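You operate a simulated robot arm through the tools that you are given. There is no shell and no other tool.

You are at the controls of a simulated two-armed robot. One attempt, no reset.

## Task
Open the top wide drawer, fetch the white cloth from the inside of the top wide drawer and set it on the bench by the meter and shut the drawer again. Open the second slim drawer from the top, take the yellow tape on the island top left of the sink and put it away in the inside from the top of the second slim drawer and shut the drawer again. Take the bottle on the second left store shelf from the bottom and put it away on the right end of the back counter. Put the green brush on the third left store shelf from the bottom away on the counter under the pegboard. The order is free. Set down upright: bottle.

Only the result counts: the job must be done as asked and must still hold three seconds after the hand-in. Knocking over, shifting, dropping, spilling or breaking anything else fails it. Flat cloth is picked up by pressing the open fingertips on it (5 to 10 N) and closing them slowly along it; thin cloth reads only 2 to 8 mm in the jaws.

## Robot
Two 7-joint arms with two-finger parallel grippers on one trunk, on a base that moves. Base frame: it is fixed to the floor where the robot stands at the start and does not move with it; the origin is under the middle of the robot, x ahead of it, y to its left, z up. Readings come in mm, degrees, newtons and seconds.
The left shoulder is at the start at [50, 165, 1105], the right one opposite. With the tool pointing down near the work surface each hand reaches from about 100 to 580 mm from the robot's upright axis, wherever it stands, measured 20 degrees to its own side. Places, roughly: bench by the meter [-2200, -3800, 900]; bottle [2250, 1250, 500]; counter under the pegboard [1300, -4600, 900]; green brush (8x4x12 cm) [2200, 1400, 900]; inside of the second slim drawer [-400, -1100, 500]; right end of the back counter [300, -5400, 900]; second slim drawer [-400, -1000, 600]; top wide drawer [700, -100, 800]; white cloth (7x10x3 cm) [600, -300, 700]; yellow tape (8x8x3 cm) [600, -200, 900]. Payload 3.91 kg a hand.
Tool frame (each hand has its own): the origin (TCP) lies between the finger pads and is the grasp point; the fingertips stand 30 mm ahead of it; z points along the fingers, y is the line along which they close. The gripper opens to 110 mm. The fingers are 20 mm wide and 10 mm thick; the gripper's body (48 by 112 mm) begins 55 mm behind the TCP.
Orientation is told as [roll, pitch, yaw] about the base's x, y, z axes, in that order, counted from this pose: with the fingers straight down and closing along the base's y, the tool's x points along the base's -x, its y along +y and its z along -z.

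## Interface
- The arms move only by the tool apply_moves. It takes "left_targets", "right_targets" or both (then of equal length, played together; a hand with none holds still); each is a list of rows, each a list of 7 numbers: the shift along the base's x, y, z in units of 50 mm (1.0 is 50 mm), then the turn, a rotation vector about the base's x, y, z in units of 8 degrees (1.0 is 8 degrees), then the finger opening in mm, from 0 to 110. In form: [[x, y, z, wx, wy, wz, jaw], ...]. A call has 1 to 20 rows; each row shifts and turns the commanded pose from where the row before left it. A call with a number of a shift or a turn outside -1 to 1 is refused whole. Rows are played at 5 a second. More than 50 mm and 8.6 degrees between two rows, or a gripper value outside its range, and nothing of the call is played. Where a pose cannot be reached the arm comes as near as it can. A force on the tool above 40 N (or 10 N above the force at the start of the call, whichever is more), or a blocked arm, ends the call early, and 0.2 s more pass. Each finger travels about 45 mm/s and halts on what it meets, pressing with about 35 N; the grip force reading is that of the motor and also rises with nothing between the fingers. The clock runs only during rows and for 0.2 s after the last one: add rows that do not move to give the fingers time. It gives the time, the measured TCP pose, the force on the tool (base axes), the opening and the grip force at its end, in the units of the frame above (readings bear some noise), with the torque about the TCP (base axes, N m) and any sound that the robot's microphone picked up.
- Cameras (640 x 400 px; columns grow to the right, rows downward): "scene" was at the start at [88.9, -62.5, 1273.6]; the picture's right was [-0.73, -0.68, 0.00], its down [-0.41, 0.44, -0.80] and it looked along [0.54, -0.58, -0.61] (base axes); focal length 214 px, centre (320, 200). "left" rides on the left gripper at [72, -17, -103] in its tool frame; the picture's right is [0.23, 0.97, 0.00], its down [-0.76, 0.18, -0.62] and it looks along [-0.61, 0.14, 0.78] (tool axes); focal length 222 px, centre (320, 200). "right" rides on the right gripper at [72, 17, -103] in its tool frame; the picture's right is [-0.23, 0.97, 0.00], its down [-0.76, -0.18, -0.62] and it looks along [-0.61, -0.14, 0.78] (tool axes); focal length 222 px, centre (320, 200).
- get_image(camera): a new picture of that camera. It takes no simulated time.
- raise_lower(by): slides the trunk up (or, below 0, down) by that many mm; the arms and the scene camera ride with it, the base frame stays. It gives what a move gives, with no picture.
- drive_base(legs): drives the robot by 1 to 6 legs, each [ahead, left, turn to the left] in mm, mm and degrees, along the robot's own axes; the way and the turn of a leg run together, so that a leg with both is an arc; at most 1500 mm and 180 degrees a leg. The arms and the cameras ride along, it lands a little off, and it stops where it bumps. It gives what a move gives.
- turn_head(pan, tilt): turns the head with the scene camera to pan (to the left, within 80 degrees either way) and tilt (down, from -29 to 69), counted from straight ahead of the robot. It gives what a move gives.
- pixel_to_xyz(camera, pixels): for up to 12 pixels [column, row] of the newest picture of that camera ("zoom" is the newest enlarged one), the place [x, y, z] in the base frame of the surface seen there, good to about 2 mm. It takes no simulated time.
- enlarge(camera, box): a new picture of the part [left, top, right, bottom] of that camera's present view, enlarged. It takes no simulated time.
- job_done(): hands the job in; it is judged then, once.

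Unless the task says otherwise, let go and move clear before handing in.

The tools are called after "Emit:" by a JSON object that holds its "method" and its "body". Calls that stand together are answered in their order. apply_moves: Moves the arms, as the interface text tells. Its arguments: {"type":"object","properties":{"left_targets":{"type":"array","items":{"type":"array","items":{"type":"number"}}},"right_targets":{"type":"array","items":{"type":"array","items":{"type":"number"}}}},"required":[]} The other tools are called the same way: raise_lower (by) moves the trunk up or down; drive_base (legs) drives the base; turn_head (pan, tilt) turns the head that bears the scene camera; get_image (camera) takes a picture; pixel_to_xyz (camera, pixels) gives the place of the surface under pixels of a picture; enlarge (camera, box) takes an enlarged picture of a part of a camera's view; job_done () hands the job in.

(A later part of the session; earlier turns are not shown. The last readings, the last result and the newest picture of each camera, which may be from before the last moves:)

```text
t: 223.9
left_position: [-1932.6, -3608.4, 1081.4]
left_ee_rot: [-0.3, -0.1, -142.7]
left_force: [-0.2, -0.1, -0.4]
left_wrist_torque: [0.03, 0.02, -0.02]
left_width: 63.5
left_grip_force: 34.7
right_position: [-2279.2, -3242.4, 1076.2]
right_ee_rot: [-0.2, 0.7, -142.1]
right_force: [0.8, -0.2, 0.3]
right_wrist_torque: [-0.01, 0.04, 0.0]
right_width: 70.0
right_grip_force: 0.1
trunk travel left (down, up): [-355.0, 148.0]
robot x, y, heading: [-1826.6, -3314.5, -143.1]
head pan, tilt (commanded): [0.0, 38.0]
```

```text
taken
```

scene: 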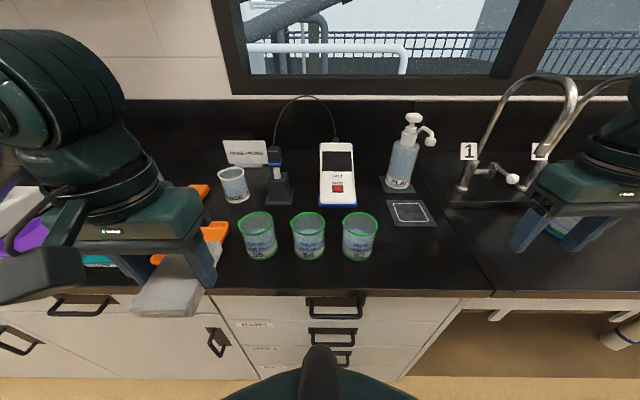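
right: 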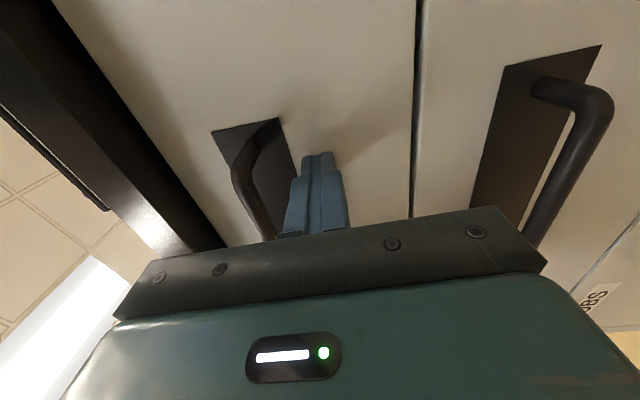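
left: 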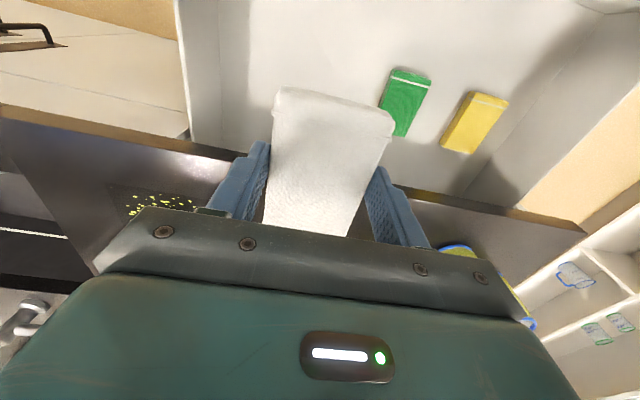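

Ready at s=-3434. I'll move the cloth horizontally over the target spot at a safe height and check.

Emit:
{"method": "apply_moves", "body": {"left_targets": [[-0.866, -0.359, 0, 0, 0, -0.11, 35], [-0.866, -0.359, 0, 0, 0, 0, 35], [-0.866, -0.359, 0, 0, 0, 0, 35], [-0.866, -0.359, 0, 0, 0, 0, 35], [-0.866, -0.359, 0, 0, 0, 0, 35], [-0.866, -0.359, 0, 0, 0, 0, 35], [0, 0, 0, 0, 0, 0, 35]]}}

Emit:
{"method": "get_image", "body": {"camera": "left"}}

Emit:
{"method": "get_image", "body": {"camera": "scene"}}

```text
t: 225.5
left_position: [-2192.3, -3715.9, 1082.3]
left_ee_rot: [-0.3, -0.1, -143.6]
left_force: [0.2, 0.3, -0.5]
left_wrist_torque: [-0.01, 0.02, 0.02]
left_width: 63.8
left_grip_force: 34.8
right_position: [-2279.5, -3242.7, 1074.8]
right_ee_rot: [-0.2, 0.7, -142.1]
right_force: [0.6, -0.2, -0.3]
right_wrist_torque: [-0.02, -0.02, -0.03]
right_width: 69.9
right_grip_force: 0.1
trunk travel left (down, up): [-355.0, 148.0]
robot x, y, heading: [-1825.1, -3308.4, -143.0]
head pan, tilt (commanded): [0.0, 38.0]
```

```text
taken
```

left: 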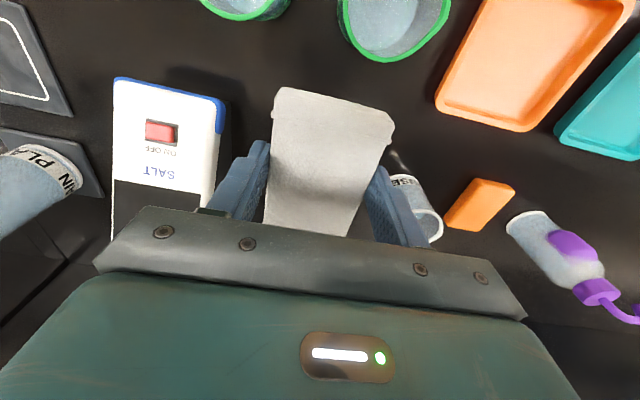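

```text
taken
```

scene: 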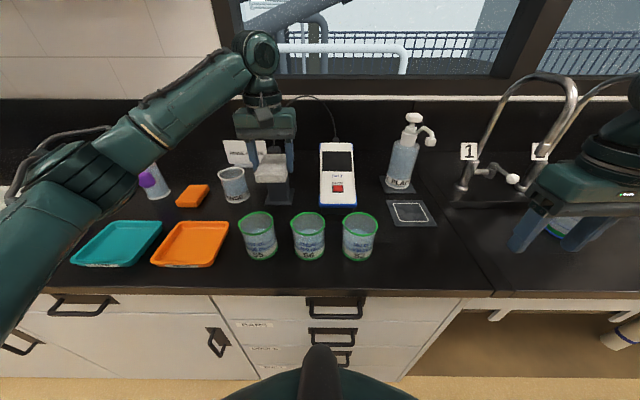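

Nothing is in the way: the meter is left of the cloth and jars are ahead in the view. I'll lower straight down to just above the bench.

Emit:
{"method": "apply_moves", "body": {"left_targets": [[0, 0, -0.9, 0, 0, 0, 35], [0, 0, -0.9, 0, 0, 0, 35], [0, 0, -0.8, 0, 0, 0, 35], [0, 0, 0, 0, 0, 0, 35]]}}

Emit:
{"method": "get_image", "body": {"camera": "left"}}

Emit:
{"method": "enlarge", "body": {"camera": "scene", "box": [190, 110, 400, 270]}}

```text
t: 226.5
left_position: [-2194.1, -3716.6, 951.4]
left_ee_rot: [-0.3, -0.1, -143.5]
left_force: [0.1, -1.3, -1.0]
left_wrist_torque: [-0.02, 0.0, 0.01]
left_width: 63.9
left_grip_force: 34.8
right_position: [-2280.1, -3242.0, 1075.2]
right_ee_rot: [-0.2, 0.7, -142.1]
right_force: [-0.2, -0.5, 1.0]
right_wrist_torque: [0.0, 0.04, -0.01]
right_width: 70.1
right_grip_force: 0.1
trunk travel left (down, up): [-355.0, 148.0]
robot x, y, heading: [-1825.6, -3312.2, -143.0]
head pan, tilt (commanded): [0.0, 38.0]
```

```text
taken
```

left: 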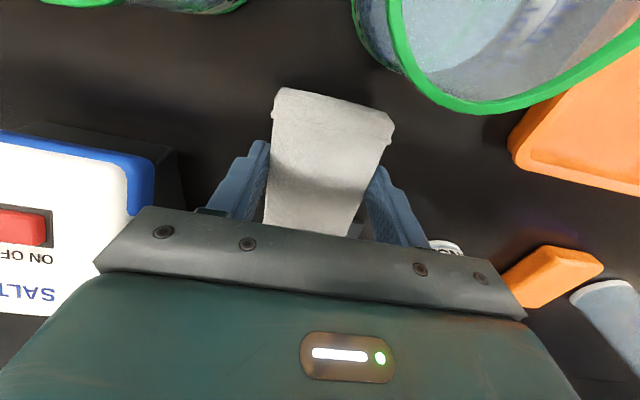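

```text
2.50 times, centred on (295, 190) of scene
```

zoom: 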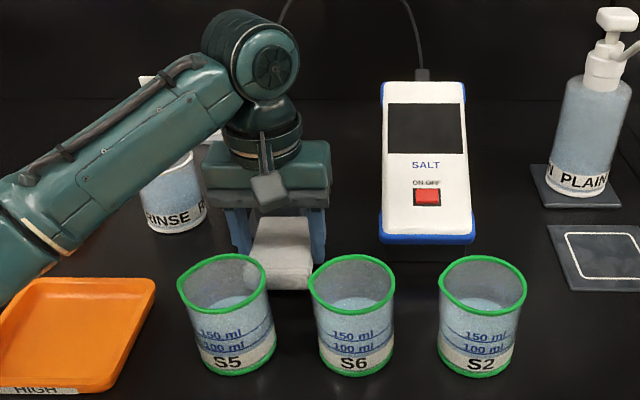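

Everything is clear. I'll lower the final 16 mm and release gently.

Emit:
{"method": "apply_moves", "body": {"left_targets": [[0, 0, -0.2, 0, 0, 0, 35], [0, 0, -0.12, 0, 0, 0, 35], [0, 0, 0, 0, 0, 0, 35]]}}

```text
t: 227.3
left_position: [-2191.8, -3717.0, 936.0]
left_ee_rot: [-0.3, -0.1, -143.7]
left_force: [-0.6, 0.0, -0.8]
left_wrist_torque: [0.0, 0.0, 0.0]
left_width: 63.7
left_grip_force: 34.4
right_position: [-2281.0, -3243.0, 1076.9]
right_ee_rot: [-0.2, 0.7, -142.1]
right_force: [-0.3, 0.4, 0.2]
right_wrist_torque: [0.01, 0.02, 0.0]
right_width: 70.0
right_grip_force: 0.0
trunk travel left (down, up): [-355.0, 148.0]
robot x, y, heading: [-1824.8, -3312.0, -143.0]
head pan, tilt (commanded): [0.0, 38.0]
```

At z=936 the cloth is ~2 mm above the bench. Releasing now, then rising straight up.

Emit:
{"method": "apply_moves", "body": {"left_targets": [[0, 0, -0.03, 0, 0, 0, 66], [0, 0, 0, 0, 0, 0, 72], [0, 0, 0, 0, 0, 0, 80], [0, 0, 0, 0, 0, 0, 84], [0, 0, 0, 0, 0, 0, 84], [0, 0, 0.3, 0, 0, 0, 84], [0, 0, 0.6, 0, 0, 0, 84], [0, 0, 0.9, 0, 0, 0, 84], [0, 0, 0.9, 0, 0, 0, 84], [0, 0, 0, 0, 0, 0, 84]]}}

Emit:
{"method": "get_image", "body": {"camera": "left"}}

Emit:
{"method": "enlarge", "body": {"camera": "scene", "box": [190, 110, 400, 270]}}

```text
t: 229.5
left_position: [-2191.3, -3714.4, 1069.7]
left_ee_rot: [-0.3, 0.0, -143.5]
left_force: [0.2, -0.1, -0.1]
left_wrist_torque: [-0.01, -0.03, 0.02]
left_width: 84.0
left_grip_force: 0.1
right_position: [-2280.0, -3243.2, 1075.4]
right_ee_rot: [-0.2, 0.8, -142.0]
right_force: [0.1, -0.7, -0.2]
right_wrist_torque: [-0.02, -0.01, 0.01]
right_width: 70.0
right_grip_force: 0.0
trunk travel left (down, up): [-355.0, 148.0]
robot x, y, heading: [-1827.4, -3309.0, -143.2]
head pan, tilt (commanded): [0.0, 38.0]
```

```text
taken
```

left: 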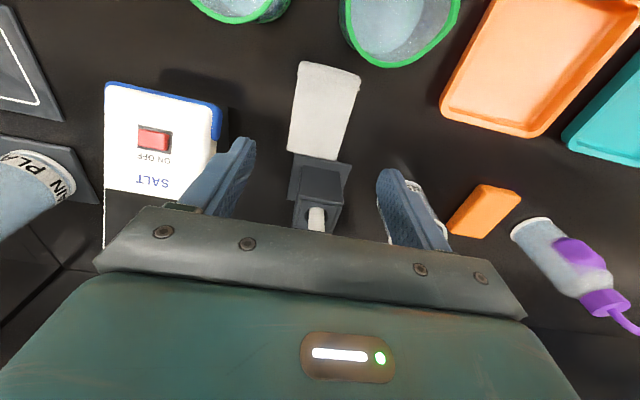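

```text
2.50 times, centred on (295, 190) of scene
```

zoom: 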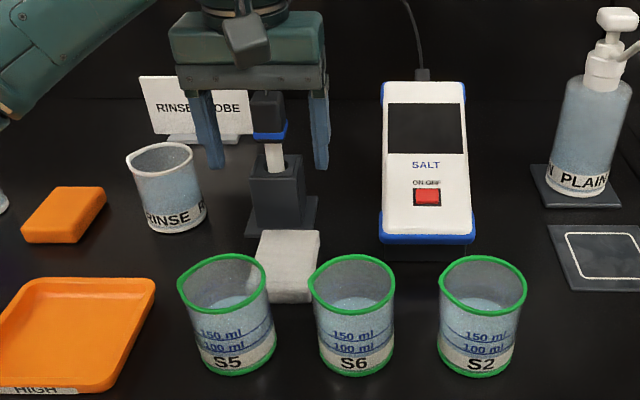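

The white cloth lies flat by the meter and probe stand, nothing disturbed. I'll retract the arm, back out, and start back toward the store shelf.

Emit:
{"method": "apply_moves", "body": {"left_targets": [[0, 0, 0.3, 0, 0, 0, 84], [0.866, 0.359, 0, 0, 0, 0, 84], [0.866, 0.359, 0, 0, 0, 0, 84], [0.866, 0.359, 0, 0, 0, 0, 84], [0.866, 0.359, 0, 0, 0, 0, 84], [0.866, 0.359, 0, 0, 0, 0, 84], [0.866, 0.359, 0, 0, 0, 0, 84]]}}

Emit:
{"method": "drive_base", "body": {"legs": [[-450, 0, 0], [0, -1072, 0], [0, -1072, 0]]}}

```text
t: 231.1
left_position: [-1934.0, -3606.2, 1084.4]
left_ee_rot: [-0.4, -0.1, -143.5]
left_force: [-0.3, 0.1, 0.2]
left_wrist_torque: [0.01, 0.03, -0.02]
left_width: 84.1
left_grip_force: 0.0
right_position: [-2279.6, -3242.0, 1075.4]
right_ee_rot: [-0.2, 0.7, -142.1]
right_force: [-0.4, -1.3, 0.3]
right_wrist_torque: [0.03, -0.02, -0.02]
right_width: 69.8
right_grip_force: 0.0
trunk travel left (down, up): [-355.0, 148.0]
robot x, y, heading: [-1823.7, -3311.2, -143.2]
head pan, tilt (commanded): [0.0, 38.0]
```

```text
t: 252.2
left_position: [-2841.5, -1645.3, 1083.9]
left_ee_rot: [-0.2, -0.2, -142.8]
left_force: [-0.3, 0.9, -0.3]
left_wrist_torque: [0.03, -0.02, 0.0]
left_width: 84.0
left_grip_force: 0.1
right_position: [-3191.2, -1287.3, 1074.9]
right_ee_rot: [-0.2, 0.7, -141.4]
right_force: [-0.6, 1.2, -0.3]
right_wrist_torque: [-0.03, -0.03, 0.0]
right_width: 70.0
right_grip_force: 0.0
trunk travel left (down, up): [-355.0, 148.0]
robot x, y, heading: [-2732.0, -1349.8, -142.3]
head pan, tilt (commanded): [0.0, 38.0]
```

I'm back in the aisle at s=-3000. I'll turn around and drive to near the shelf end.

Emit:
{"method": "drive_base", "body": {"legs": [[0, 0, 178.7], [1500, 0, 0], [1500, 0, 0], [1300, 0, 0]]}}

Emit:
{"method": "turn_head", "body": {"pan": -25, "tilt": 20}}

Emit:
{"method": "get_image", "body": {"camera": "scene"}}

```text
t: 280.2
left_position: [812.6, 1562.1, 1084.4]
left_ee_rot: [-0.4, -0.1, 37.4]
left_force: [0.5, -0.1, 0.4]
left_wrist_torque: [0.01, 0.01, 0.01]
left_width: 84.0
left_grip_force: 0.0
right_position: [1163.3, 1202.7, 1075.4]
right_ee_rot: [-0.2, 0.7, 38.9]
right_force: [0.6, -0.1, 0.4]
right_wrist_torque: [0.01, 0.0, -0.01]
right_width: 70.0
right_grip_force: 0.1
trunk travel left (down, up): [-355.0, 148.0]
robot x, y, heading: [705.9, 1265.8, 37.8]
head pan, tilt (commanded): [0.0, 38.0]
```

```text
t: 281.1
left_position: [812.1, 1562.0, 1085.3]
left_ee_rot: [-0.3, -0.2, 37.4]
left_force: [-0.3, -0.9, 0.7]
left_wrist_torque: [-0.03, -0.01, 0.03]
left_width: 83.9
left_grip_force: 0.1
right_position: [1163.5, 1202.0, 1076.1]
right_ee_rot: [-0.2, 0.7, 38.9]
right_force: [-0.1, -0.4, 0.5]
right_wrist_torque: [0.01, -0.04, -0.02]
right_width: 69.8
right_grip_force: 0.1
trunk travel left (down, up): [-355.0, 148.0]
robot x, y, heading: [707.6, 1261.5, 37.8]
head pan, tilt (commanded): [-25.0, 20.0]
```

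```text
taken
```

scene: 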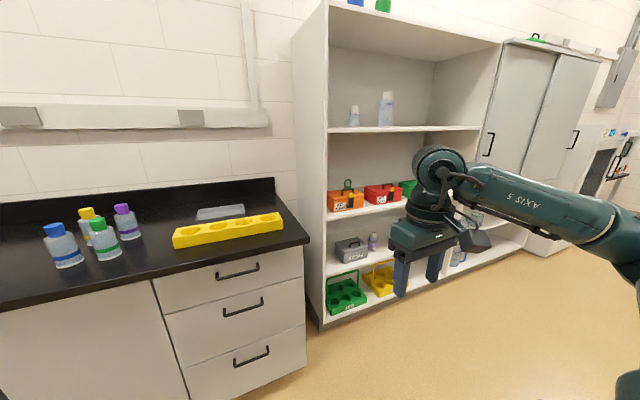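

The store shelf is ahead-right; a side counter with vials is on the left. I'll measure corners, then position in front of the shelf.

Emit:
{"method": "pixel_to_xyz", "body": {"camera": "scene", "pixels": [[308, 240], [150, 290], [322, 320], [328, 130], [480, 128], [350, 250], [373, 242], [347, 186], [345, 200], [408, 188], [470, 250], [345, 300]]}}

Emit:
{"method": "enlarge", "body": {"camera": "scene", "box": [300, 90, 520, 330]}}

```text
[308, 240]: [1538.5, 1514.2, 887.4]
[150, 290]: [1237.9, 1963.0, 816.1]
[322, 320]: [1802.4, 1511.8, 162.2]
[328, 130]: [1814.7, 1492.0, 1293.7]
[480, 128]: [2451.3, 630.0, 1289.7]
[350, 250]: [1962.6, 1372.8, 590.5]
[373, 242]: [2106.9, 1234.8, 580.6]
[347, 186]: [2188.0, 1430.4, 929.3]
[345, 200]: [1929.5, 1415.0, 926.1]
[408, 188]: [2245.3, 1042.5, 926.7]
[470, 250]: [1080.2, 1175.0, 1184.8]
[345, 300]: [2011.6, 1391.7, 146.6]
```

```text
1.67 times, centred on (410, 210) of scene
```

zoom: 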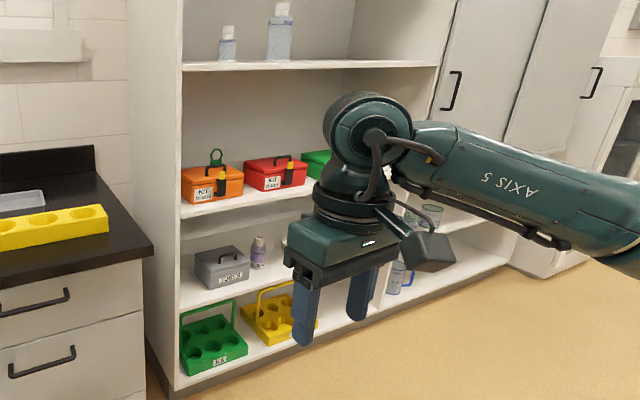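

Shelf front is at s≈2347, spanning depth -130 to 950. The green item at (2188,1430,929) behind the orange kit matches the brush and the purple-capped bottle at (2107,1235,581) matches the bottle. I'll move in front for a closer look.

Emit:
{"method": "drive_base", "body": {"legs": [[0, 0, -1.4], [200, -720, 0]]}}

Emit:
{"method": "turn_head", "body": {"pan": 0, "tilt": 15}}

Emit:
{"method": "get_image", "body": {"camera": "scene"}}

```text
t: 288.1
left_position: [1402.5, 1103.8, 1083.9]
left_ee_rot: [-0.2, -0.1, 35.5]
left_force: [0.4, 0.0, -0.1]
left_wrist_torque: [0.0, 0.0, 0.01]
left_width: 84.0
left_grip_force: 0.0
right_position: [1742.0, 734.1, 1075.6]
right_ee_rot: [-0.2, 0.6, 37.0]
right_force: [0.0, 0.6, -0.4]
right_wrist_torque: [-0.02, -0.02, 0.01]
right_width: 70.0
right_grip_force: 0.1
trunk travel left (down, up): [-355.0, 148.0]
robot x, y, heading: [1288.6, 806.1, 35.8]
head pan, tilt (commanded): [-25.0, 20.0]
```

```text
t: 289.0
left_position: [1402.7, 1104.3, 1085.3]
left_ee_rot: [-0.3, 0.0, 35.5]
left_force: [-1.5, -0.2, -0.2]
left_wrist_torque: [0.01, -0.02, 0.0]
left_width: 84.0
left_grip_force: 0.0
right_position: [1741.0, 734.8, 1075.5]
right_ee_rot: [-0.1, 0.7, 37.0]
right_force: [0.2, -0.8, 0.8]
right_wrist_torque: [-0.02, 0.0, 0.01]
right_width: 69.8
right_grip_force: 0.0
trunk travel left (down, up): [-355.0, 148.0]
robot x, y, heading: [1288.4, 809.6, 36.1]
head pan, tilt (commanded): [0.0, 15.0]
```

```text
taken
```

scene: 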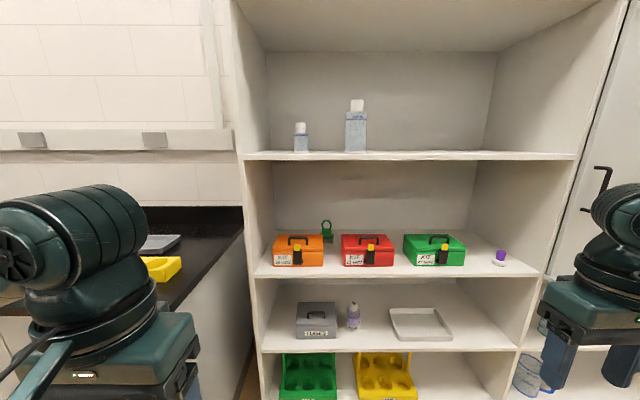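

Clear front view: the green brush stands behind, between orange and red kits at (326,230); the bottle is at (353,316) on the second shelf. I'll zoom to measure.

Emit:
{"method": "enlarge", "body": {"camera": "scene", "box": [260, 210, 420, 280]}}

Emit:
{"method": "pixel_to_xyz", "body": {"camera": "zoom", "pixels": [[266, 120], [266, 140], [255, 115], [276, 130], [266, 155], [250, 150], [320, 150], [150, 135], [460, 135], [150, 205], [290, 250], [285, 160]]}}

Emit:
{"method": "enlarge", "body": {"camera": "scene", "box": [280, 280, 460, 360]}}

Emit:
{"method": "pixel_to_xyz", "body": {"camera": "zoom", "pixels": [[261, 110], [261, 90], [261, 150], [240, 150], [283, 150], [261, 168], [130, 120], [261, 200], [400, 200], [60, 110], [200, 130], [261, 230]]}}

```text
4.00 times, centred on (340, 245) of scene
```

zoom: 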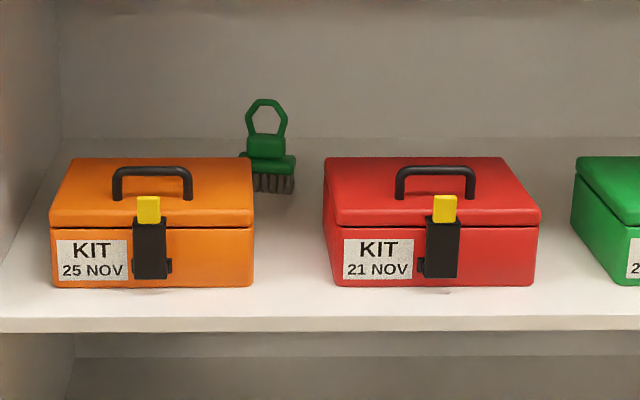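

```text
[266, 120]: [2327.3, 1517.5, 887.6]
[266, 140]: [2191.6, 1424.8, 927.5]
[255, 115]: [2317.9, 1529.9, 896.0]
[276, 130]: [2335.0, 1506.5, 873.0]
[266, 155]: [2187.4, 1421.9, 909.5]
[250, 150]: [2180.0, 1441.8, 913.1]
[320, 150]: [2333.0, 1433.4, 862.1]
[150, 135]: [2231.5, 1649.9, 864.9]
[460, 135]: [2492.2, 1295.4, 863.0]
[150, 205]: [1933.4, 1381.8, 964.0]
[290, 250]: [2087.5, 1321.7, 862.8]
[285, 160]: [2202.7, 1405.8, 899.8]
```

```text
3.56 times, centred on (370, 320) of scene
```

zoom: 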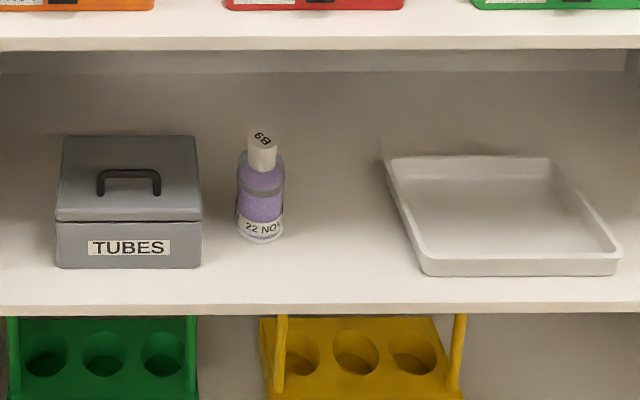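

```text
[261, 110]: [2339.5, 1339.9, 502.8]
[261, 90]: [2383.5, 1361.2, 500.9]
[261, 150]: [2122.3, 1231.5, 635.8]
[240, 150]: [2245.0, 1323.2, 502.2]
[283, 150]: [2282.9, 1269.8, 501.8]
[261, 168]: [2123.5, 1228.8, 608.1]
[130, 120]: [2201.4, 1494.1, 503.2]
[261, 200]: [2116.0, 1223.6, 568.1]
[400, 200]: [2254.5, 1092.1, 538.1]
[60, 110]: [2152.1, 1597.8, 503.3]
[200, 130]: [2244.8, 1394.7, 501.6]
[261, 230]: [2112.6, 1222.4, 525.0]
```

Brush: base z≈862, top ≈982, at s≈2604, depth≈153, behind the kits. Bottle: front s≈2427, depth≈271, on shelf z=502. I'll raise the trunk and take a steeper look at the third shelf.

Emit:
{"method": "raise_lower", "body": {"by": 140}}

Emit:
{"method": "turn_head", "body": {"pan": 0, "tilt": 22}}

Emit:
{"method": "enlarge", "body": {"camera": "scene", "box": [270, 200, 400, 290]}}

```text
t: 290.7
left_position: [1401.5, 1104.9, 1225.2]
left_ee_rot: [-0.3, -0.1, 35.5]
left_force: [0.1, -0.6, 0.2]
left_wrist_torque: [0.0, -0.01, 0.02]
left_width: 84.1
left_grip_force: 0.1
right_position: [1742.6, 735.1, 1214.8]
right_ee_rot: [-0.2, 0.8, 37.0]
right_force: [-0.2, 0.2, -0.6]
right_wrist_torque: [0.01, 0.0, -0.04]
right_width: 70.0
right_grip_force: 0.1
trunk travel left (down, up): [-495.0, 8.0]
robot x, y, heading: [1286.2, 808.8, 36.0]
head pan, tilt (commanded): [0.0, 15.0]
```

```text
t: 291.4
left_position: [1403.2, 1104.2, 1224.6]
left_ee_rot: [-0.3, -0.2, 35.6]
left_force: [-0.4, 0.0, 0.6]
left_wrist_torque: [-0.01, 0.01, 0.0]
left_width: 84.1
left_grip_force: 0.2
right_position: [1742.1, 733.6, 1215.1]
right_ee_rot: [-0.2, 0.7, 36.9]
right_force: [0.6, -0.3, -0.5]
right_wrist_torque: [0.01, 0.01, -0.02]
right_width: 69.8
right_grip_force: 0.0
trunk travel left (down, up): [-495.0, 8.0]
robot x, y, heading: [1288.4, 808.7, 36.1]
head pan, tilt (commanded): [0.0, 22.0]
```

```text
4.44 times, centred on (335, 245) of scene
```

zoom: 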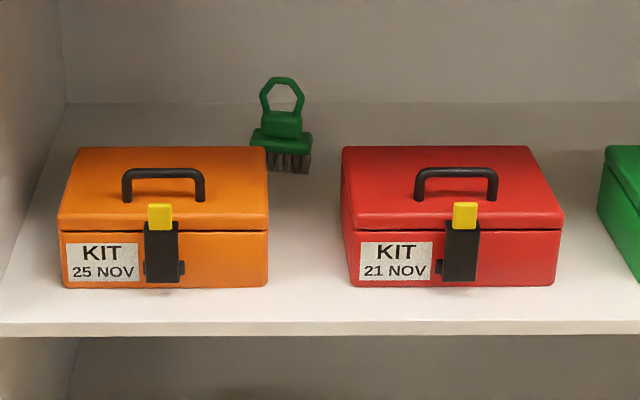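

Emit:
{"method": "pixel_to_xyz", "body": {"camera": "zoom", "pixels": [[283, 80], [264, 95], [301, 97], [283, 118], [266, 125], [300, 128], [283, 140], [256, 138], [308, 142], [290, 165], [283, 100], [290, 185]]}}

Emit:
{"method": "pixel_to_xyz", "body": {"camera": "zoom", "pixels": [[165, 150], [80, 150], [262, 150], [165, 172], [165, 215], [265, 210], [265, 280], [350, 150], [345, 200], [450, 150], [455, 172], [524, 150]]}}

```text
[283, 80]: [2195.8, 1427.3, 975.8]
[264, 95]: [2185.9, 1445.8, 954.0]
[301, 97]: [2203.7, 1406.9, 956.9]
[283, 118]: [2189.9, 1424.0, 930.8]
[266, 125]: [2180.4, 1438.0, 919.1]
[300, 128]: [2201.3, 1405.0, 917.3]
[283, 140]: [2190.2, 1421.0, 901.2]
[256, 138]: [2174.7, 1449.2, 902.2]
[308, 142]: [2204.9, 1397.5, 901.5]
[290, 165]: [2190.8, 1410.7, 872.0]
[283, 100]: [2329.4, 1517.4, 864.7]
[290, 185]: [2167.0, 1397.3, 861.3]
```

```text
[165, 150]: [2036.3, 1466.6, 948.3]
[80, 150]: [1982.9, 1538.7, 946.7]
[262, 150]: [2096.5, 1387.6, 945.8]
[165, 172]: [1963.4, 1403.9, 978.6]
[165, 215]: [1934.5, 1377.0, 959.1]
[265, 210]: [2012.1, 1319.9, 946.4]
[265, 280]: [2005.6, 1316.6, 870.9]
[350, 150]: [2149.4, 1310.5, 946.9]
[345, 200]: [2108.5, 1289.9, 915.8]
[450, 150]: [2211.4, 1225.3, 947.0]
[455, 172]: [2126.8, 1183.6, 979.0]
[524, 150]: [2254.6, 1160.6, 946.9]
```

Brush neck is ~44 mm wide at depth 154, s≈2606 front, z 912–976; kits' lids top z 947 with an 86 mm gap. I'll approach over the kits with the left hand pitched ~52° down. First: tuck the right hand, drive close, and set the trunk.

Emit:
{"method": "apply_moves", "body": {"right_targets": [[-0.563, -0.415, 0, 0, 0, 0, 70], [-0.563, -0.415, 0, 0, 0, 0, 70], [0, 0, 0, 0, 0, 0, 70]]}}

Emit:
{"method": "raise_lower", "body": {"by": -170}}

Emit:
{"method": "drive_base", "body": {"legs": [[0, -96, 0.3], [460, 0, 0]]}}

Emit:
{"method": "turn_head", "body": {"pan": 0, "tilt": 25}}

Emit:
{"method": "get_image", "body": {"camera": "scene"}}

```text
t: 292.2
left_position: [1402.6, 1105.2, 1224.7]
left_ee_rot: [-0.3, -0.2, 35.5]
left_force: [0.0, 0.3, 0.0]
left_wrist_torque: [0.03, -0.02, -0.04]
left_width: 83.9
left_grip_force: 0.0
right_position: [1686.5, 691.4, 1216.3]
right_ee_rot: [-0.2, 0.8, 37.0]
right_force: [0.1, 0.0, -0.5]
right_wrist_torque: [0.0, -0.03, 0.04]
right_width: 70.0
right_grip_force: 0.0
trunk travel left (down, up): [-495.0, 8.0]
robot x, y, heading: [1288.2, 807.2, 35.9]
head pan, tilt (commanded): [0.0, 22.0]
```

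```text
t: 294.1
left_position: [1401.3, 1105.1, 1054.3]
left_ee_rot: [-0.3, -0.1, 35.5]
left_force: [-0.8, 1.8, 0.5]
left_wrist_torque: [0.02, -0.04, 0.02]
left_width: 83.9
left_grip_force: 0.1
right_position: [1686.1, 692.9, 1045.9]
right_ee_rot: [-0.2, 0.7, 36.9]
right_force: [0.4, 0.9, 0.6]
right_wrist_torque: [0.01, 0.0, 0.01]
right_width: 69.8
right_grip_force: 0.1
trunk travel left (down, up): [-325.0, 178.0]
robot x, y, heading: [1288.5, 809.1, 36.1]
head pan, tilt (commanded): [0.0, 22.0]
```

```text
t: 297.9
left_position: [1822.5, 1295.0, 1054.2]
left_ee_rot: [-0.3, -0.1, 35.9]
left_force: [0.0, -0.5, 0.3]
left_wrist_torque: [-0.01, 0.02, -0.01]
left_width: 84.2
left_grip_force: 0.1
right_position: [2108.7, 886.1, 1046.0]
right_ee_rot: [-0.2, 0.8, 37.3]
right_force: [0.9, -0.5, 0.7]
right_wrist_torque: [0.0, 0.0, 0.0]
right_width: 70.2
right_grip_force: 0.0
trunk travel left (down, up): [-325.0, 178.0]
robot x, y, heading: [1711.2, 999.1, 36.3]
head pan, tilt (commanded): [0.0, 22.0]
```

```text
t: 298.6
left_position: [1822.8, 1295.9, 1054.7]
left_ee_rot: [-0.2, -0.1, 35.9]
left_force: [-0.2, 0.1, 0.8]
left_wrist_torque: [-0.02, 0.0, -0.01]
left_width: 84.1
left_grip_force: 0.0
right_position: [2107.9, 884.3, 1046.5]
right_ee_rot: [-0.2, 0.8, 37.3]
right_force: [-0.2, 0.7, -0.4]
right_wrist_torque: [0.01, 0.06, 0.02]
right_width: 70.1
right_grip_force: 0.0
trunk travel left (down, up): [-325.0, 178.0]
robot x, y, heading: [1711.2, 999.1, 36.2]
head pan, tilt (commanded): [0.0, 25.0]
```

```text
taken
```

scene: 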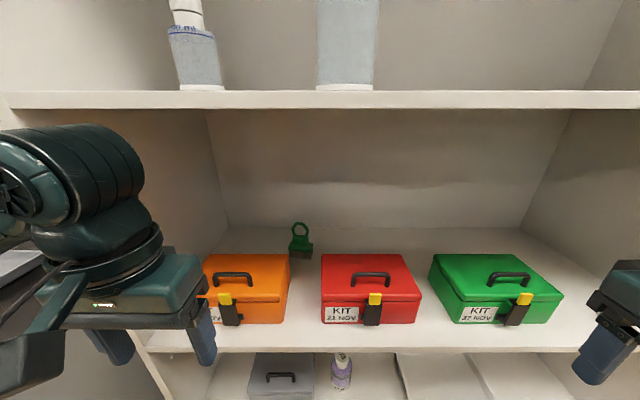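

Well positioned: brush at (300,238), bottle visible at (341,370). I'll re-measure the brush and shelf board from here.

Emit:
{"method": "enlarge", "body": {"camera": "scene", "box": [250, 205, 350, 275]}}

Emit:
{"method": "pixel_to_xyz", "body": {"camera": "scene", "pixels": [[320, 107], [320, 92], [320, 112], [150, 105], [450, 107]]}}

```text
5.71 times, centred on (300, 240) of scene
```

zoom: 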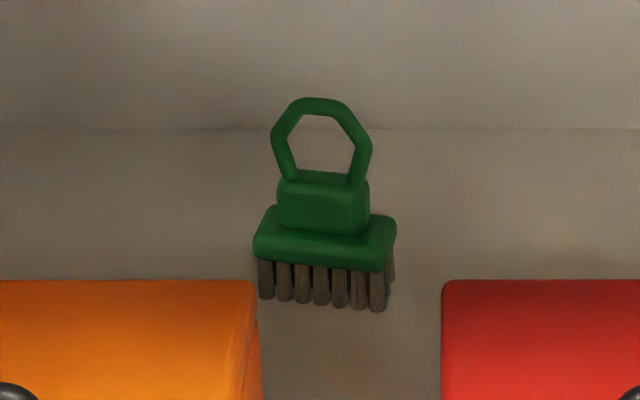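

```text
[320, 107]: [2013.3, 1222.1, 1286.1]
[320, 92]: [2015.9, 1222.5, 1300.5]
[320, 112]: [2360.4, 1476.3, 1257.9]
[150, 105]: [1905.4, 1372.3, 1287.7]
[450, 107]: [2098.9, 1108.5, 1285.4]
```

Emit:
{"method": "pixel_to_xyz", "body": {"camera": "zoom", "pixels": [[320, 104], [277, 140], [365, 150], [322, 195], [284, 195], [360, 205], [322, 230], [262, 245], [380, 255], [322, 300], [300, 182], [345, 183]]}}

```text
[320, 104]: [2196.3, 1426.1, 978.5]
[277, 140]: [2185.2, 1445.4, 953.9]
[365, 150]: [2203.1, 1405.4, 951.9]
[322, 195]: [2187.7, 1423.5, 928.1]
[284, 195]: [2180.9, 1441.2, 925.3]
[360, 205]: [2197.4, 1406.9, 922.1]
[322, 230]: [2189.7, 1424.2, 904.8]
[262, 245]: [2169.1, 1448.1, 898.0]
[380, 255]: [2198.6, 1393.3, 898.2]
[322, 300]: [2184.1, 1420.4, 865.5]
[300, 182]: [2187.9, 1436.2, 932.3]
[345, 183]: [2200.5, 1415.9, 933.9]
```

The brush is yawed about -8° and its neck center is at roughly (2197,1428). I'll rotate the left hand to ~52° down-pitch with matching yaw while aligning in front of the shelf.

Emit:
{"method": "apply_moves", "body": {"left_targets": [[0.23, -0.31, -0.18, 0.559, -0.769, 0, 80], [0.23, -0.31, -0.18, 0.559, -0.769, 0, 80], [0.23, -0.31, -0.18, 0.559, -0.769, 0, 80], [0.23, -0.31, -0.18, 0.559, -0.769, 0, 80], [0.23, -0.31, -0.18, 0.559, -0.769, 0, 80], [0.23, -0.31, -0.18, 0, 0, -0.94, 80], [0, 0, 0, 0, 0, 0, 80]]}}

Emit:
{"method": "get_image", "body": {"camera": "scene"}}

Emit:
{"method": "get_image", "body": {"camera": "left"}}

```text
t: 300.2
left_position: [1926.4, 1196.1, 1017.1]
left_ee_rot: [-0.1, -38.2, 28.1]
left_force: [0.5, 0.2, -0.3]
left_wrist_torque: [0.0, -0.01, -0.01]
left_width: 79.9
left_grip_force: 0.1
left hand out of reach, approached as far as the arm can: row 2, 3, 4, 5
right_position: [2109.5, 884.3, 1046.7]
right_ee_rot: [-0.2, 0.8, 37.2]
right_force: [0.1, 0.3, -0.7]
right_wrist_torque: [0.01, -0.02, -0.02]
right_width: 70.2
right_grip_force: 0.1
trunk travel left (down, up): [-325.0, 178.0]
robot x, y, heading: [1710.1, 996.8, 36.4]
head pan, tilt (commanded): [0.0, 25.0]
```

```text
taken
```

scene: 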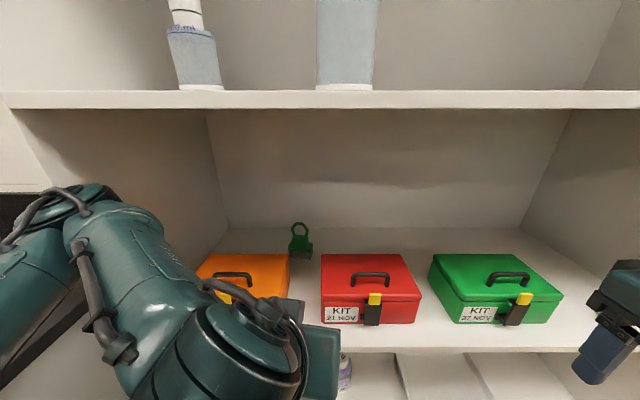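

```text
taken
```

left: 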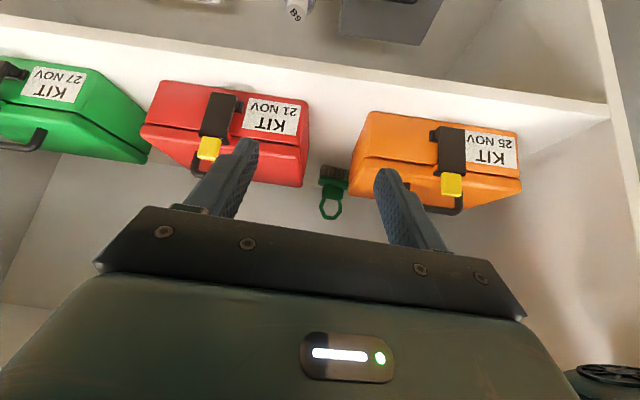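

The hand is pitched correctly and the left camera shows the brush centered between the fingers at (335,190). I'll advance over the kits to s≈2500 at z=1000.

Emit:
{"method": "apply_moves", "body": {"left_targets": [[0.718, 0.644, -0.068, 0, 0, 0, 80], [0.718, 0.644, -0.068, 0, 0, 0, 80], [0.718, 0.644, -0.068, 0, 0, 0, 80], [0.718, 0.644, -0.068, 0, 0, 0, 80], [0.718, 0.644, -0.068, 0, 0, 0, 80], [0, 0, 0, 0, 0, 0, 80]]}}

Emit:
{"method": "get_image", "body": {"camera": "scene"}}

Emit:
{"method": "get_image", "body": {"camera": "left"}}

```text
t: 301.6
left_position: [2103.7, 1361.3, 1003.6]
left_ee_rot: [-0.2, -38.3, 28.4]
left_force: [0.1, -0.8, 0.5]
left_wrist_torque: [-0.01, 0.01, 0.02]
left_width: 80.3
left_grip_force: 0.1
right_position: [2107.1, 883.8, 1046.0]
right_ee_rot: [-0.2, 0.5, 37.4]
right_force: [-0.5, 0.0, 0.3]
right_wrist_torque: [-0.01, -0.02, 0.01]
right_width: 69.9
right_grip_force: 0.2
trunk travel left (down, up): [-325.0, 178.0]
robot x, y, heading: [1710.6, 999.7, 36.4]
head pan, tilt (commanded): [0.0, 25.0]
```

```text
taken
```

scene: 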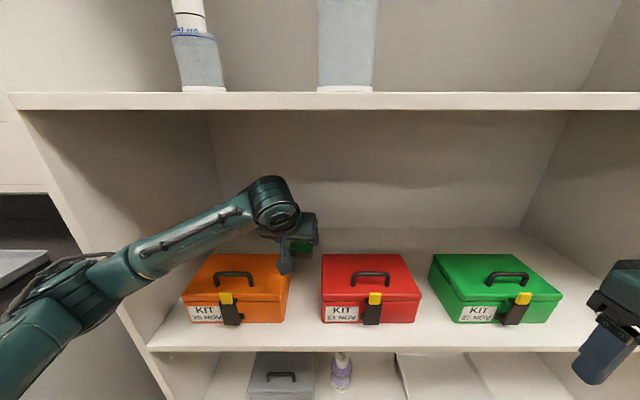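

```text
taken
```

left: 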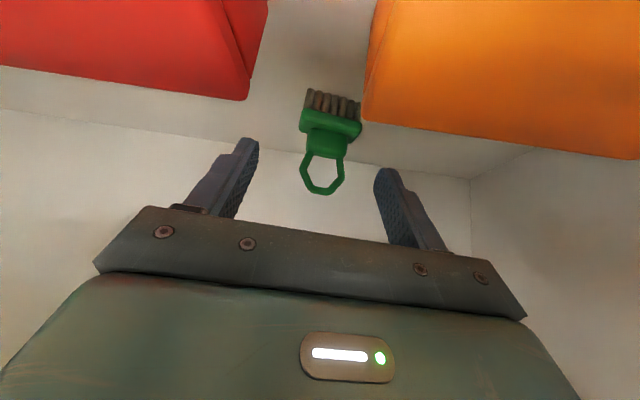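

Good alignment: brush ring at (322,178) in the left picture. I'll check the forearm's height over the orange kit before descending.

Emit:
{"method": "pixel_to_xyz", "body": {"camera": "scene", "pixels": [[275, 185], [240, 205], [200, 228], [160, 245], [120, 270], [80, 290], [285, 262], [235, 272], [30, 330], [140, 300]]}}

Emit:
{"method": "pixel_to_xyz", "body": {"camera": "left", "pixels": [[322, 188], [308, 165], [338, 172], [325, 140], [318, 118], [335, 105], [310, 95]]}}

```text
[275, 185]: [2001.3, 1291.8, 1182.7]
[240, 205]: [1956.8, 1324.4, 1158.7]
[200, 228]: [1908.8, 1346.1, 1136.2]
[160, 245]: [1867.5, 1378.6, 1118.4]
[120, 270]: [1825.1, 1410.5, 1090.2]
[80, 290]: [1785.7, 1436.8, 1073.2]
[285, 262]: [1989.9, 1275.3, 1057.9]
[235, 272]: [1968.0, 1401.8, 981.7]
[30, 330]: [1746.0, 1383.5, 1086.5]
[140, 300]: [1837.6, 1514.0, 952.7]
```

```text
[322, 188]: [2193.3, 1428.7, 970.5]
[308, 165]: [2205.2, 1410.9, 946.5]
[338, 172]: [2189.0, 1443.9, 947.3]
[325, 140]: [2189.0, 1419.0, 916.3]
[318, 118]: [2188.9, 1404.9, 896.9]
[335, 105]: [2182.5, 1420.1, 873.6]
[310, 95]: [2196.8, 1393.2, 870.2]
```

The forearm would pass only ~20 mm over the orange kit's handle after descending. I'll raise the trunk 80 mm in two small steps, lowering the hand correspondingly, so the forearm rides higher.

Emit:
{"method": "raise_lower", "body": {"by": 40}}

Emit:
{"method": "apply_moves", "body": {"left_targets": [[0, 0, -0.8, 0, 0, 0, 80], [0, 0, 0, 0, 0, 0, 80]]}}

Emit:
{"method": "raise_lower", "body": {"by": 40}}

Emit:
{"method": "apply_moves", "body": {"left_targets": [[0, 0, -0.8, 0, 0, 0, 80], [0, 0, 0, 0, 0, 0, 80]]}}

Emit:
{"method": "get_image", "body": {"camera": "scene"}}

```text
t: 302.4
left_position: [2104.4, 1357.9, 1044.9]
left_ee_rot: [-0.2, -38.5, 28.3]
left_force: [0.0, 0.9, 0.0]
left_wrist_torque: [0.01, 0.0, -0.02]
left_width: 79.8
left_grip_force: 0.0
right_position: [2105.5, 882.7, 1087.3]
right_ee_rot: [-0.2, 0.5, 37.3]
right_force: [-0.8, -0.1, -0.3]
right_wrist_torque: [-0.02, 0.01, 0.05]
right_width: 70.0
right_grip_force: 0.1
trunk travel left (down, up): [-365.0, 138.0]
robot x, y, heading: [1712.1, 1000.9, 36.3]
head pan, tilt (commanded): [0.0, 25.0]
```

```text
t: 303.0
left_position: [2105.0, 1359.7, 1000.9]
left_ee_rot: [-0.2, -38.3, 28.2]
left_force: [0.5, 1.0, -0.3]
left_wrist_torque: [-0.04, -0.04, 0.03]
left_width: 80.2
left_grip_force: 0.0
right_position: [2108.8, 886.0, 1085.5]
right_ee_rot: [-0.1, 0.7, 37.3]
right_force: [-0.3, 0.3, 0.1]
right_wrist_torque: [-0.02, -0.02, -0.03]
right_width: 70.0
right_grip_force: 0.1
trunk travel left (down, up): [-365.0, 138.0]
robot x, y, heading: [1711.1, 999.6, 36.1]
head pan, tilt (commanded): [0.0, 25.0]
```

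```text
t: 303.8
left_position: [2105.5, 1359.5, 1040.8]
left_ee_rot: [-0.1, -38.1, 28.2]
left_force: [-0.6, -0.2, -0.1]
left_wrist_torque: [0.0, -0.01, -0.07]
left_width: 79.9
left_grip_force: 0.1
right_position: [2108.1, 884.9, 1125.7]
right_ee_rot: [-0.1, 0.7, 37.3]
right_force: [0.0, 0.5, -0.1]
right_wrist_torque: [0.0, 0.0, -0.01]
right_width: 70.0
right_grip_force: 0.1
trunk travel left (down, up): [-405.0, 98.0]
robot x, y, heading: [1710.4, 1000.1, 36.2]
head pan, tilt (commanded): [0.0, 25.0]
```

```text
t: 304.4
left_position: [2103.8, 1360.5, 999.9]
left_ee_rot: [-0.2, -38.3, 28.3]
left_force: [-0.2, 0.4, -0.1]
left_wrist_torque: [0.0, -0.03, 0.04]
left_width: 79.9
left_grip_force: 0.0
right_position: [2109.1, 885.3, 1127.6]
right_ee_rot: [-0.2, 0.7, 37.3]
right_force: [-0.4, 0.2, -0.5]
right_wrist_torque: [0.03, 0.01, -0.02]
right_width: 69.8
right_grip_force: 0.0
trunk travel left (down, up): [-405.0, 98.0]
robot x, y, heading: [1709.5, 999.8, 36.4]
head pan, tilt (commanded): [0.0, 25.0]
```

```text
taken
```

scene: 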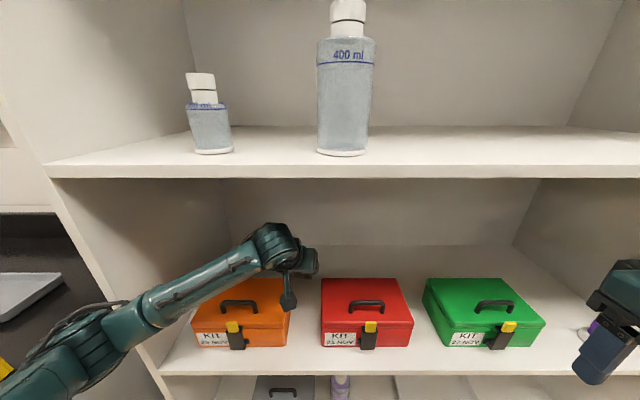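

Emit:
{"method": "pixel_to_xyz", "body": {"camera": "scene", "pixels": [[270, 228], [230, 258], [200, 275], [160, 300], [120, 325], [80, 350], [30, 370], [10, 375]]}}

```text
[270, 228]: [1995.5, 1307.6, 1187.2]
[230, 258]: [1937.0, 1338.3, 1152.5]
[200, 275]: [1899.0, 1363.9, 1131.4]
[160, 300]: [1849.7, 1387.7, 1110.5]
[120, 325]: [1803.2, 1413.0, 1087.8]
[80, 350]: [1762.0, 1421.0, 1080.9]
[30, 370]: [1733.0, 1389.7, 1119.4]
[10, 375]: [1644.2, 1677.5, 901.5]
```

The forearm keeps ~25 mm margin over the handle even after descent, so I'll go ahead: move forward over the brush at z=1000 first.

Emit:
{"method": "apply_moves", "body": {"left_targets": [[0.623, 0.45, 0, 0, 0, 0, 80], [0.623, 0.45, 0, 0, 0, 0, 80], [0.623, 0.45, 0, 0, 0, 0, 80], [0, 0, 0, 0, 0, 0, 80]]}}

Emit:
{"method": "get_image", "body": {"camera": "left"}}

Emit:
{"method": "get_image", "body": {"camera": "scene"}}

```text
t: 305.4
left_position: [2198.6, 1429.3, 1001.8]
left_ee_rot: [-0.2, -38.0, 28.3]
left_force: [0.0, -0.1, -0.5]
left_wrist_torque: [0.01, 0.03, 0.02]
left_width: 80.3
left_grip_force: 0.1
right_position: [2108.5, 886.4, 1126.2]
right_ee_rot: [-0.2, 0.6, 37.3]
right_force: [-0.2, -0.5, 0.8]
right_wrist_torque: [0.02, -0.03, -0.05]
right_width: 70.2
right_grip_force: 0.0
trunk travel left (down, up): [-405.0, 98.0]
robot x, y, heading: [1708.8, 998.8, 36.5]
head pan, tilt (commanded): [0.0, 25.0]
```

```text
taken
```

left: 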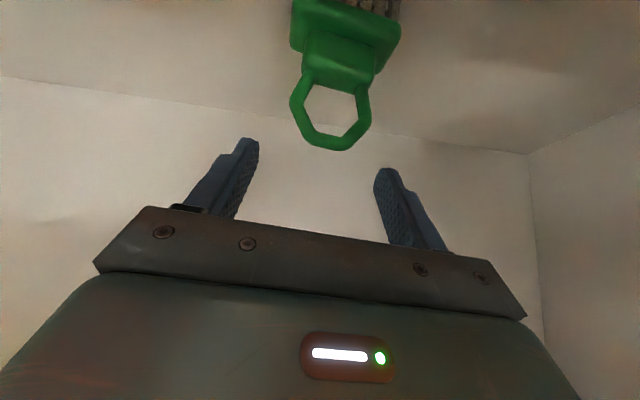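

```text
taken
```

scene: 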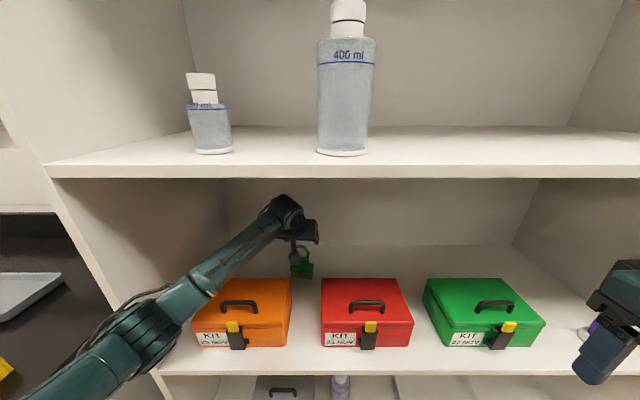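

The fingers straddle the brush. I'll measure the ring's edges in the left camera to fine-center before descending.

Emit:
{"method": "pixel_to_xyz", "body": {"camera": "left", "pixels": [[298, 105], [364, 110], [330, 142], [310, 60], [370, 65], [340, 60], [300, 40], [390, 45]]}}

```text
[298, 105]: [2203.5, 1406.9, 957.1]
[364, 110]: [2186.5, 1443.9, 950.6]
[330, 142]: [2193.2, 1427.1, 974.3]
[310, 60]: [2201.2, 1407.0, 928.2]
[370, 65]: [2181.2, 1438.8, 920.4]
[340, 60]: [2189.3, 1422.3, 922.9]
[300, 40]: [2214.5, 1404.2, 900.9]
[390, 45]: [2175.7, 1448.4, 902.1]
```

Centered within 2 mm. I'll descend to z≈945 and close the jaws on the neck and ring.

Emit:
{"method": "apply_moves", "body": {"left_targets": [[0.02, -0.04, -0.57, 0, 0, 0, 80], [0, 0, -0.57, 0, 0, 0, 80], [0, 0, 0, 0, 0, 0, 80], [0, 0, 0, 0, 0, 0, 70], [0, 0, 0, 0, 0, 0, 60], [0, 0, 0, 0, 0, 0, 50], [0, 0, 0, 0, 0, 0, 40], [0, 0, 0, 0, 0, 0, 30], [0, 0, 0, 0, 0, 0, 25]]}}

Emit:
{"method": "get_image", "body": {"camera": "left"}}

Emit:
{"method": "get_image", "body": {"camera": "scene"}}

```text
t: 307.4
left_position: [2197.2, 1426.3, 944.9]
left_ee_rot: [-0.1, -38.1, 28.3]
left_force: [0.3, 1.2, -0.2]
left_wrist_torque: [0.0, -0.02, -0.01]
left_width: 53.7
left_grip_force: 34.9
right_position: [2108.5, 885.8, 1126.3]
right_ee_rot: [-0.2, 0.7, 37.3]
right_force: [-0.4, 0.3, -0.4]
right_wrist_torque: [0.01, 0.01, -0.06]
right_width: 70.2
right_grip_force: 0.2
trunk travel left (down, up): [-405.0, 98.0]
robot x, y, heading: [1708.3, 996.3, 36.3]
head pan, tilt (commanded): [0.0, 25.0]
```

```text
taken
```

left: 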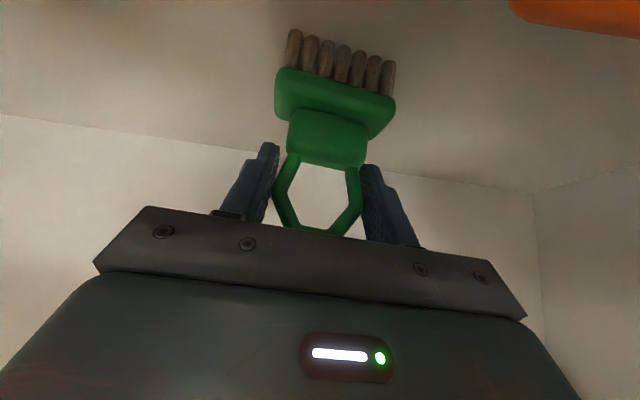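

```text
taken
```

scene: 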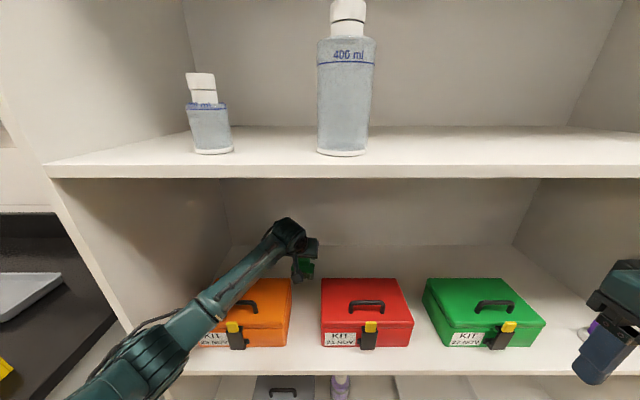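

Gripped at 53.7 mm with 35 N on the ring. I'll lift slowly to z≈1040, shifting slightly toward the gap between kits.

Emit:
{"method": "apply_moves", "body": {"left_targets": [[0, 0, 0.2, 0, 0, 0, 25], [0, 0, 0.4, 0, 0, 0, 25], [0.06, -0.08, 0.5, 0, 0, 0, 25], [0.08, -0.1, 0.5, 0, 0, 0, 25], [0, 0, 0.32, 0, 0, 0, 25], [0, 0, 0, 0, 0, 0, 25]]}}

Emit:
{"method": "get_image", "body": {"camera": "left"}}

Emit:
{"method": "get_image", "body": {"camera": "scene"}}

```text
t: 308.8
left_position: [2208.2, 1417.1, 1041.5]
left_ee_rot: [-0.2, -38.1, 28.3]
left_force: [-0.1, -0.2, -0.4]
left_wrist_torque: [-0.02, 0.0, -0.01]
left_width: 53.6
left_grip_force: 35.0
right_position: [2107.6, 885.3, 1125.6]
right_ee_rot: [-0.1, 0.6, 37.3]
right_force: [-0.2, 0.2, 0.4]
right_wrist_torque: [0.02, -0.01, -0.01]
right_width: 70.1
right_grip_force: 0.1
trunk travel left (down, up): [-405.0, 98.0]
robot x, y, heading: [1710.3, 999.1, 36.3]
head pan, tilt (commanded): [0.0, 25.0]
```

```text
taken
```

left: 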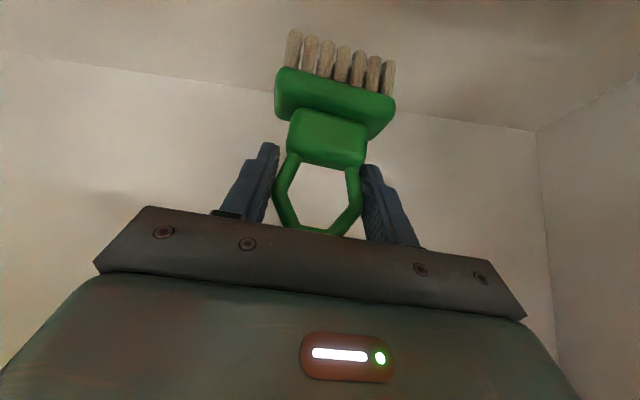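

```text
taken
```

scene: 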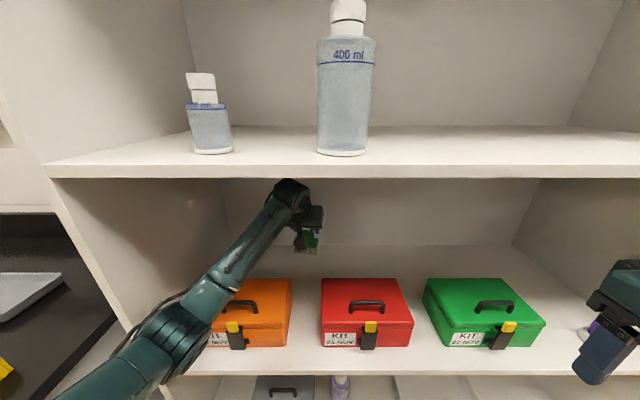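

The brush is lifted and firmly held. I'll pull it straight out of the shelf over the gap.

Emit:
{"method": "apply_moves", "body": {"left_targets": [[-0.72, -0.53, 0, 0, 0, 0, 25], [-0.72, -0.53, 0, 0, 0, 0, 25], [-0.72, -0.53, 0, 0, 0, 0, 25], [-0.72, -0.53, 0, 0, 0, 0, 25], [-0.72, -0.53, 0, 0, 0, 0, 25], [-0.72, -0.53, 0, 0, 0, 0, 25], [-0.72, -0.53, 0, 0, 0, 0, 25], [0, 0, 0, 0, 0, 0, 25]]}}

Emit:
{"method": "get_image", "body": {"camera": "left"}}

Emit:
{"method": "get_image", "body": {"camera": "scene"}}

```text
t: 310.6
left_position: [1945.6, 1226.8, 1041.8]
left_ee_rot: [-0.2, -38.0, 28.6]
left_force: [0.3, -0.1, -0.8]
left_wrist_torque: [0.0, -0.01, 0.02]
left_width: 53.9
left_grip_force: 35.1
right_position: [2100.1, 882.6, 1128.1]
right_ee_rot: [-0.4, 0.2, 37.6]
right_force: [0.1, 0.6, 0.0]
right_wrist_torque: [0.0, 0.06, 0.02]
right_width: 70.0
right_grip_force: 0.1
trunk travel left (down, up): [-405.0, 98.0]
robot x, y, heading: [1713.3, 1001.5, 36.7]
head pan, tilt (commanded): [0.0, 25.0]
```

```text
taken
```

left: 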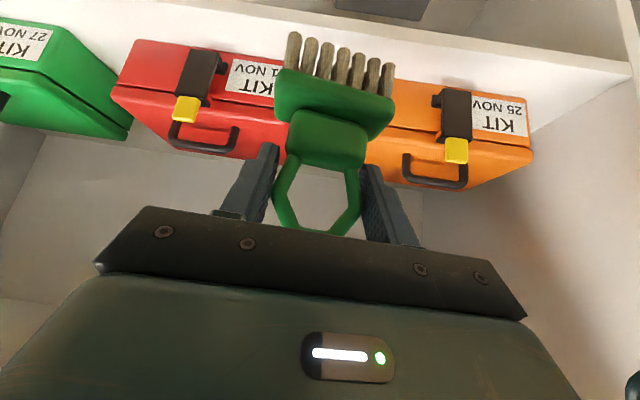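

```text
taken
```

scene: 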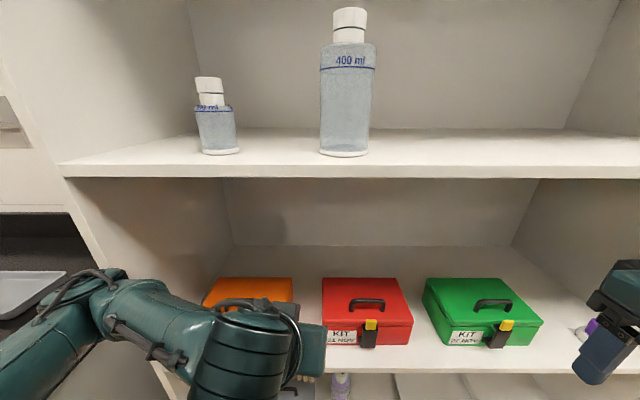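

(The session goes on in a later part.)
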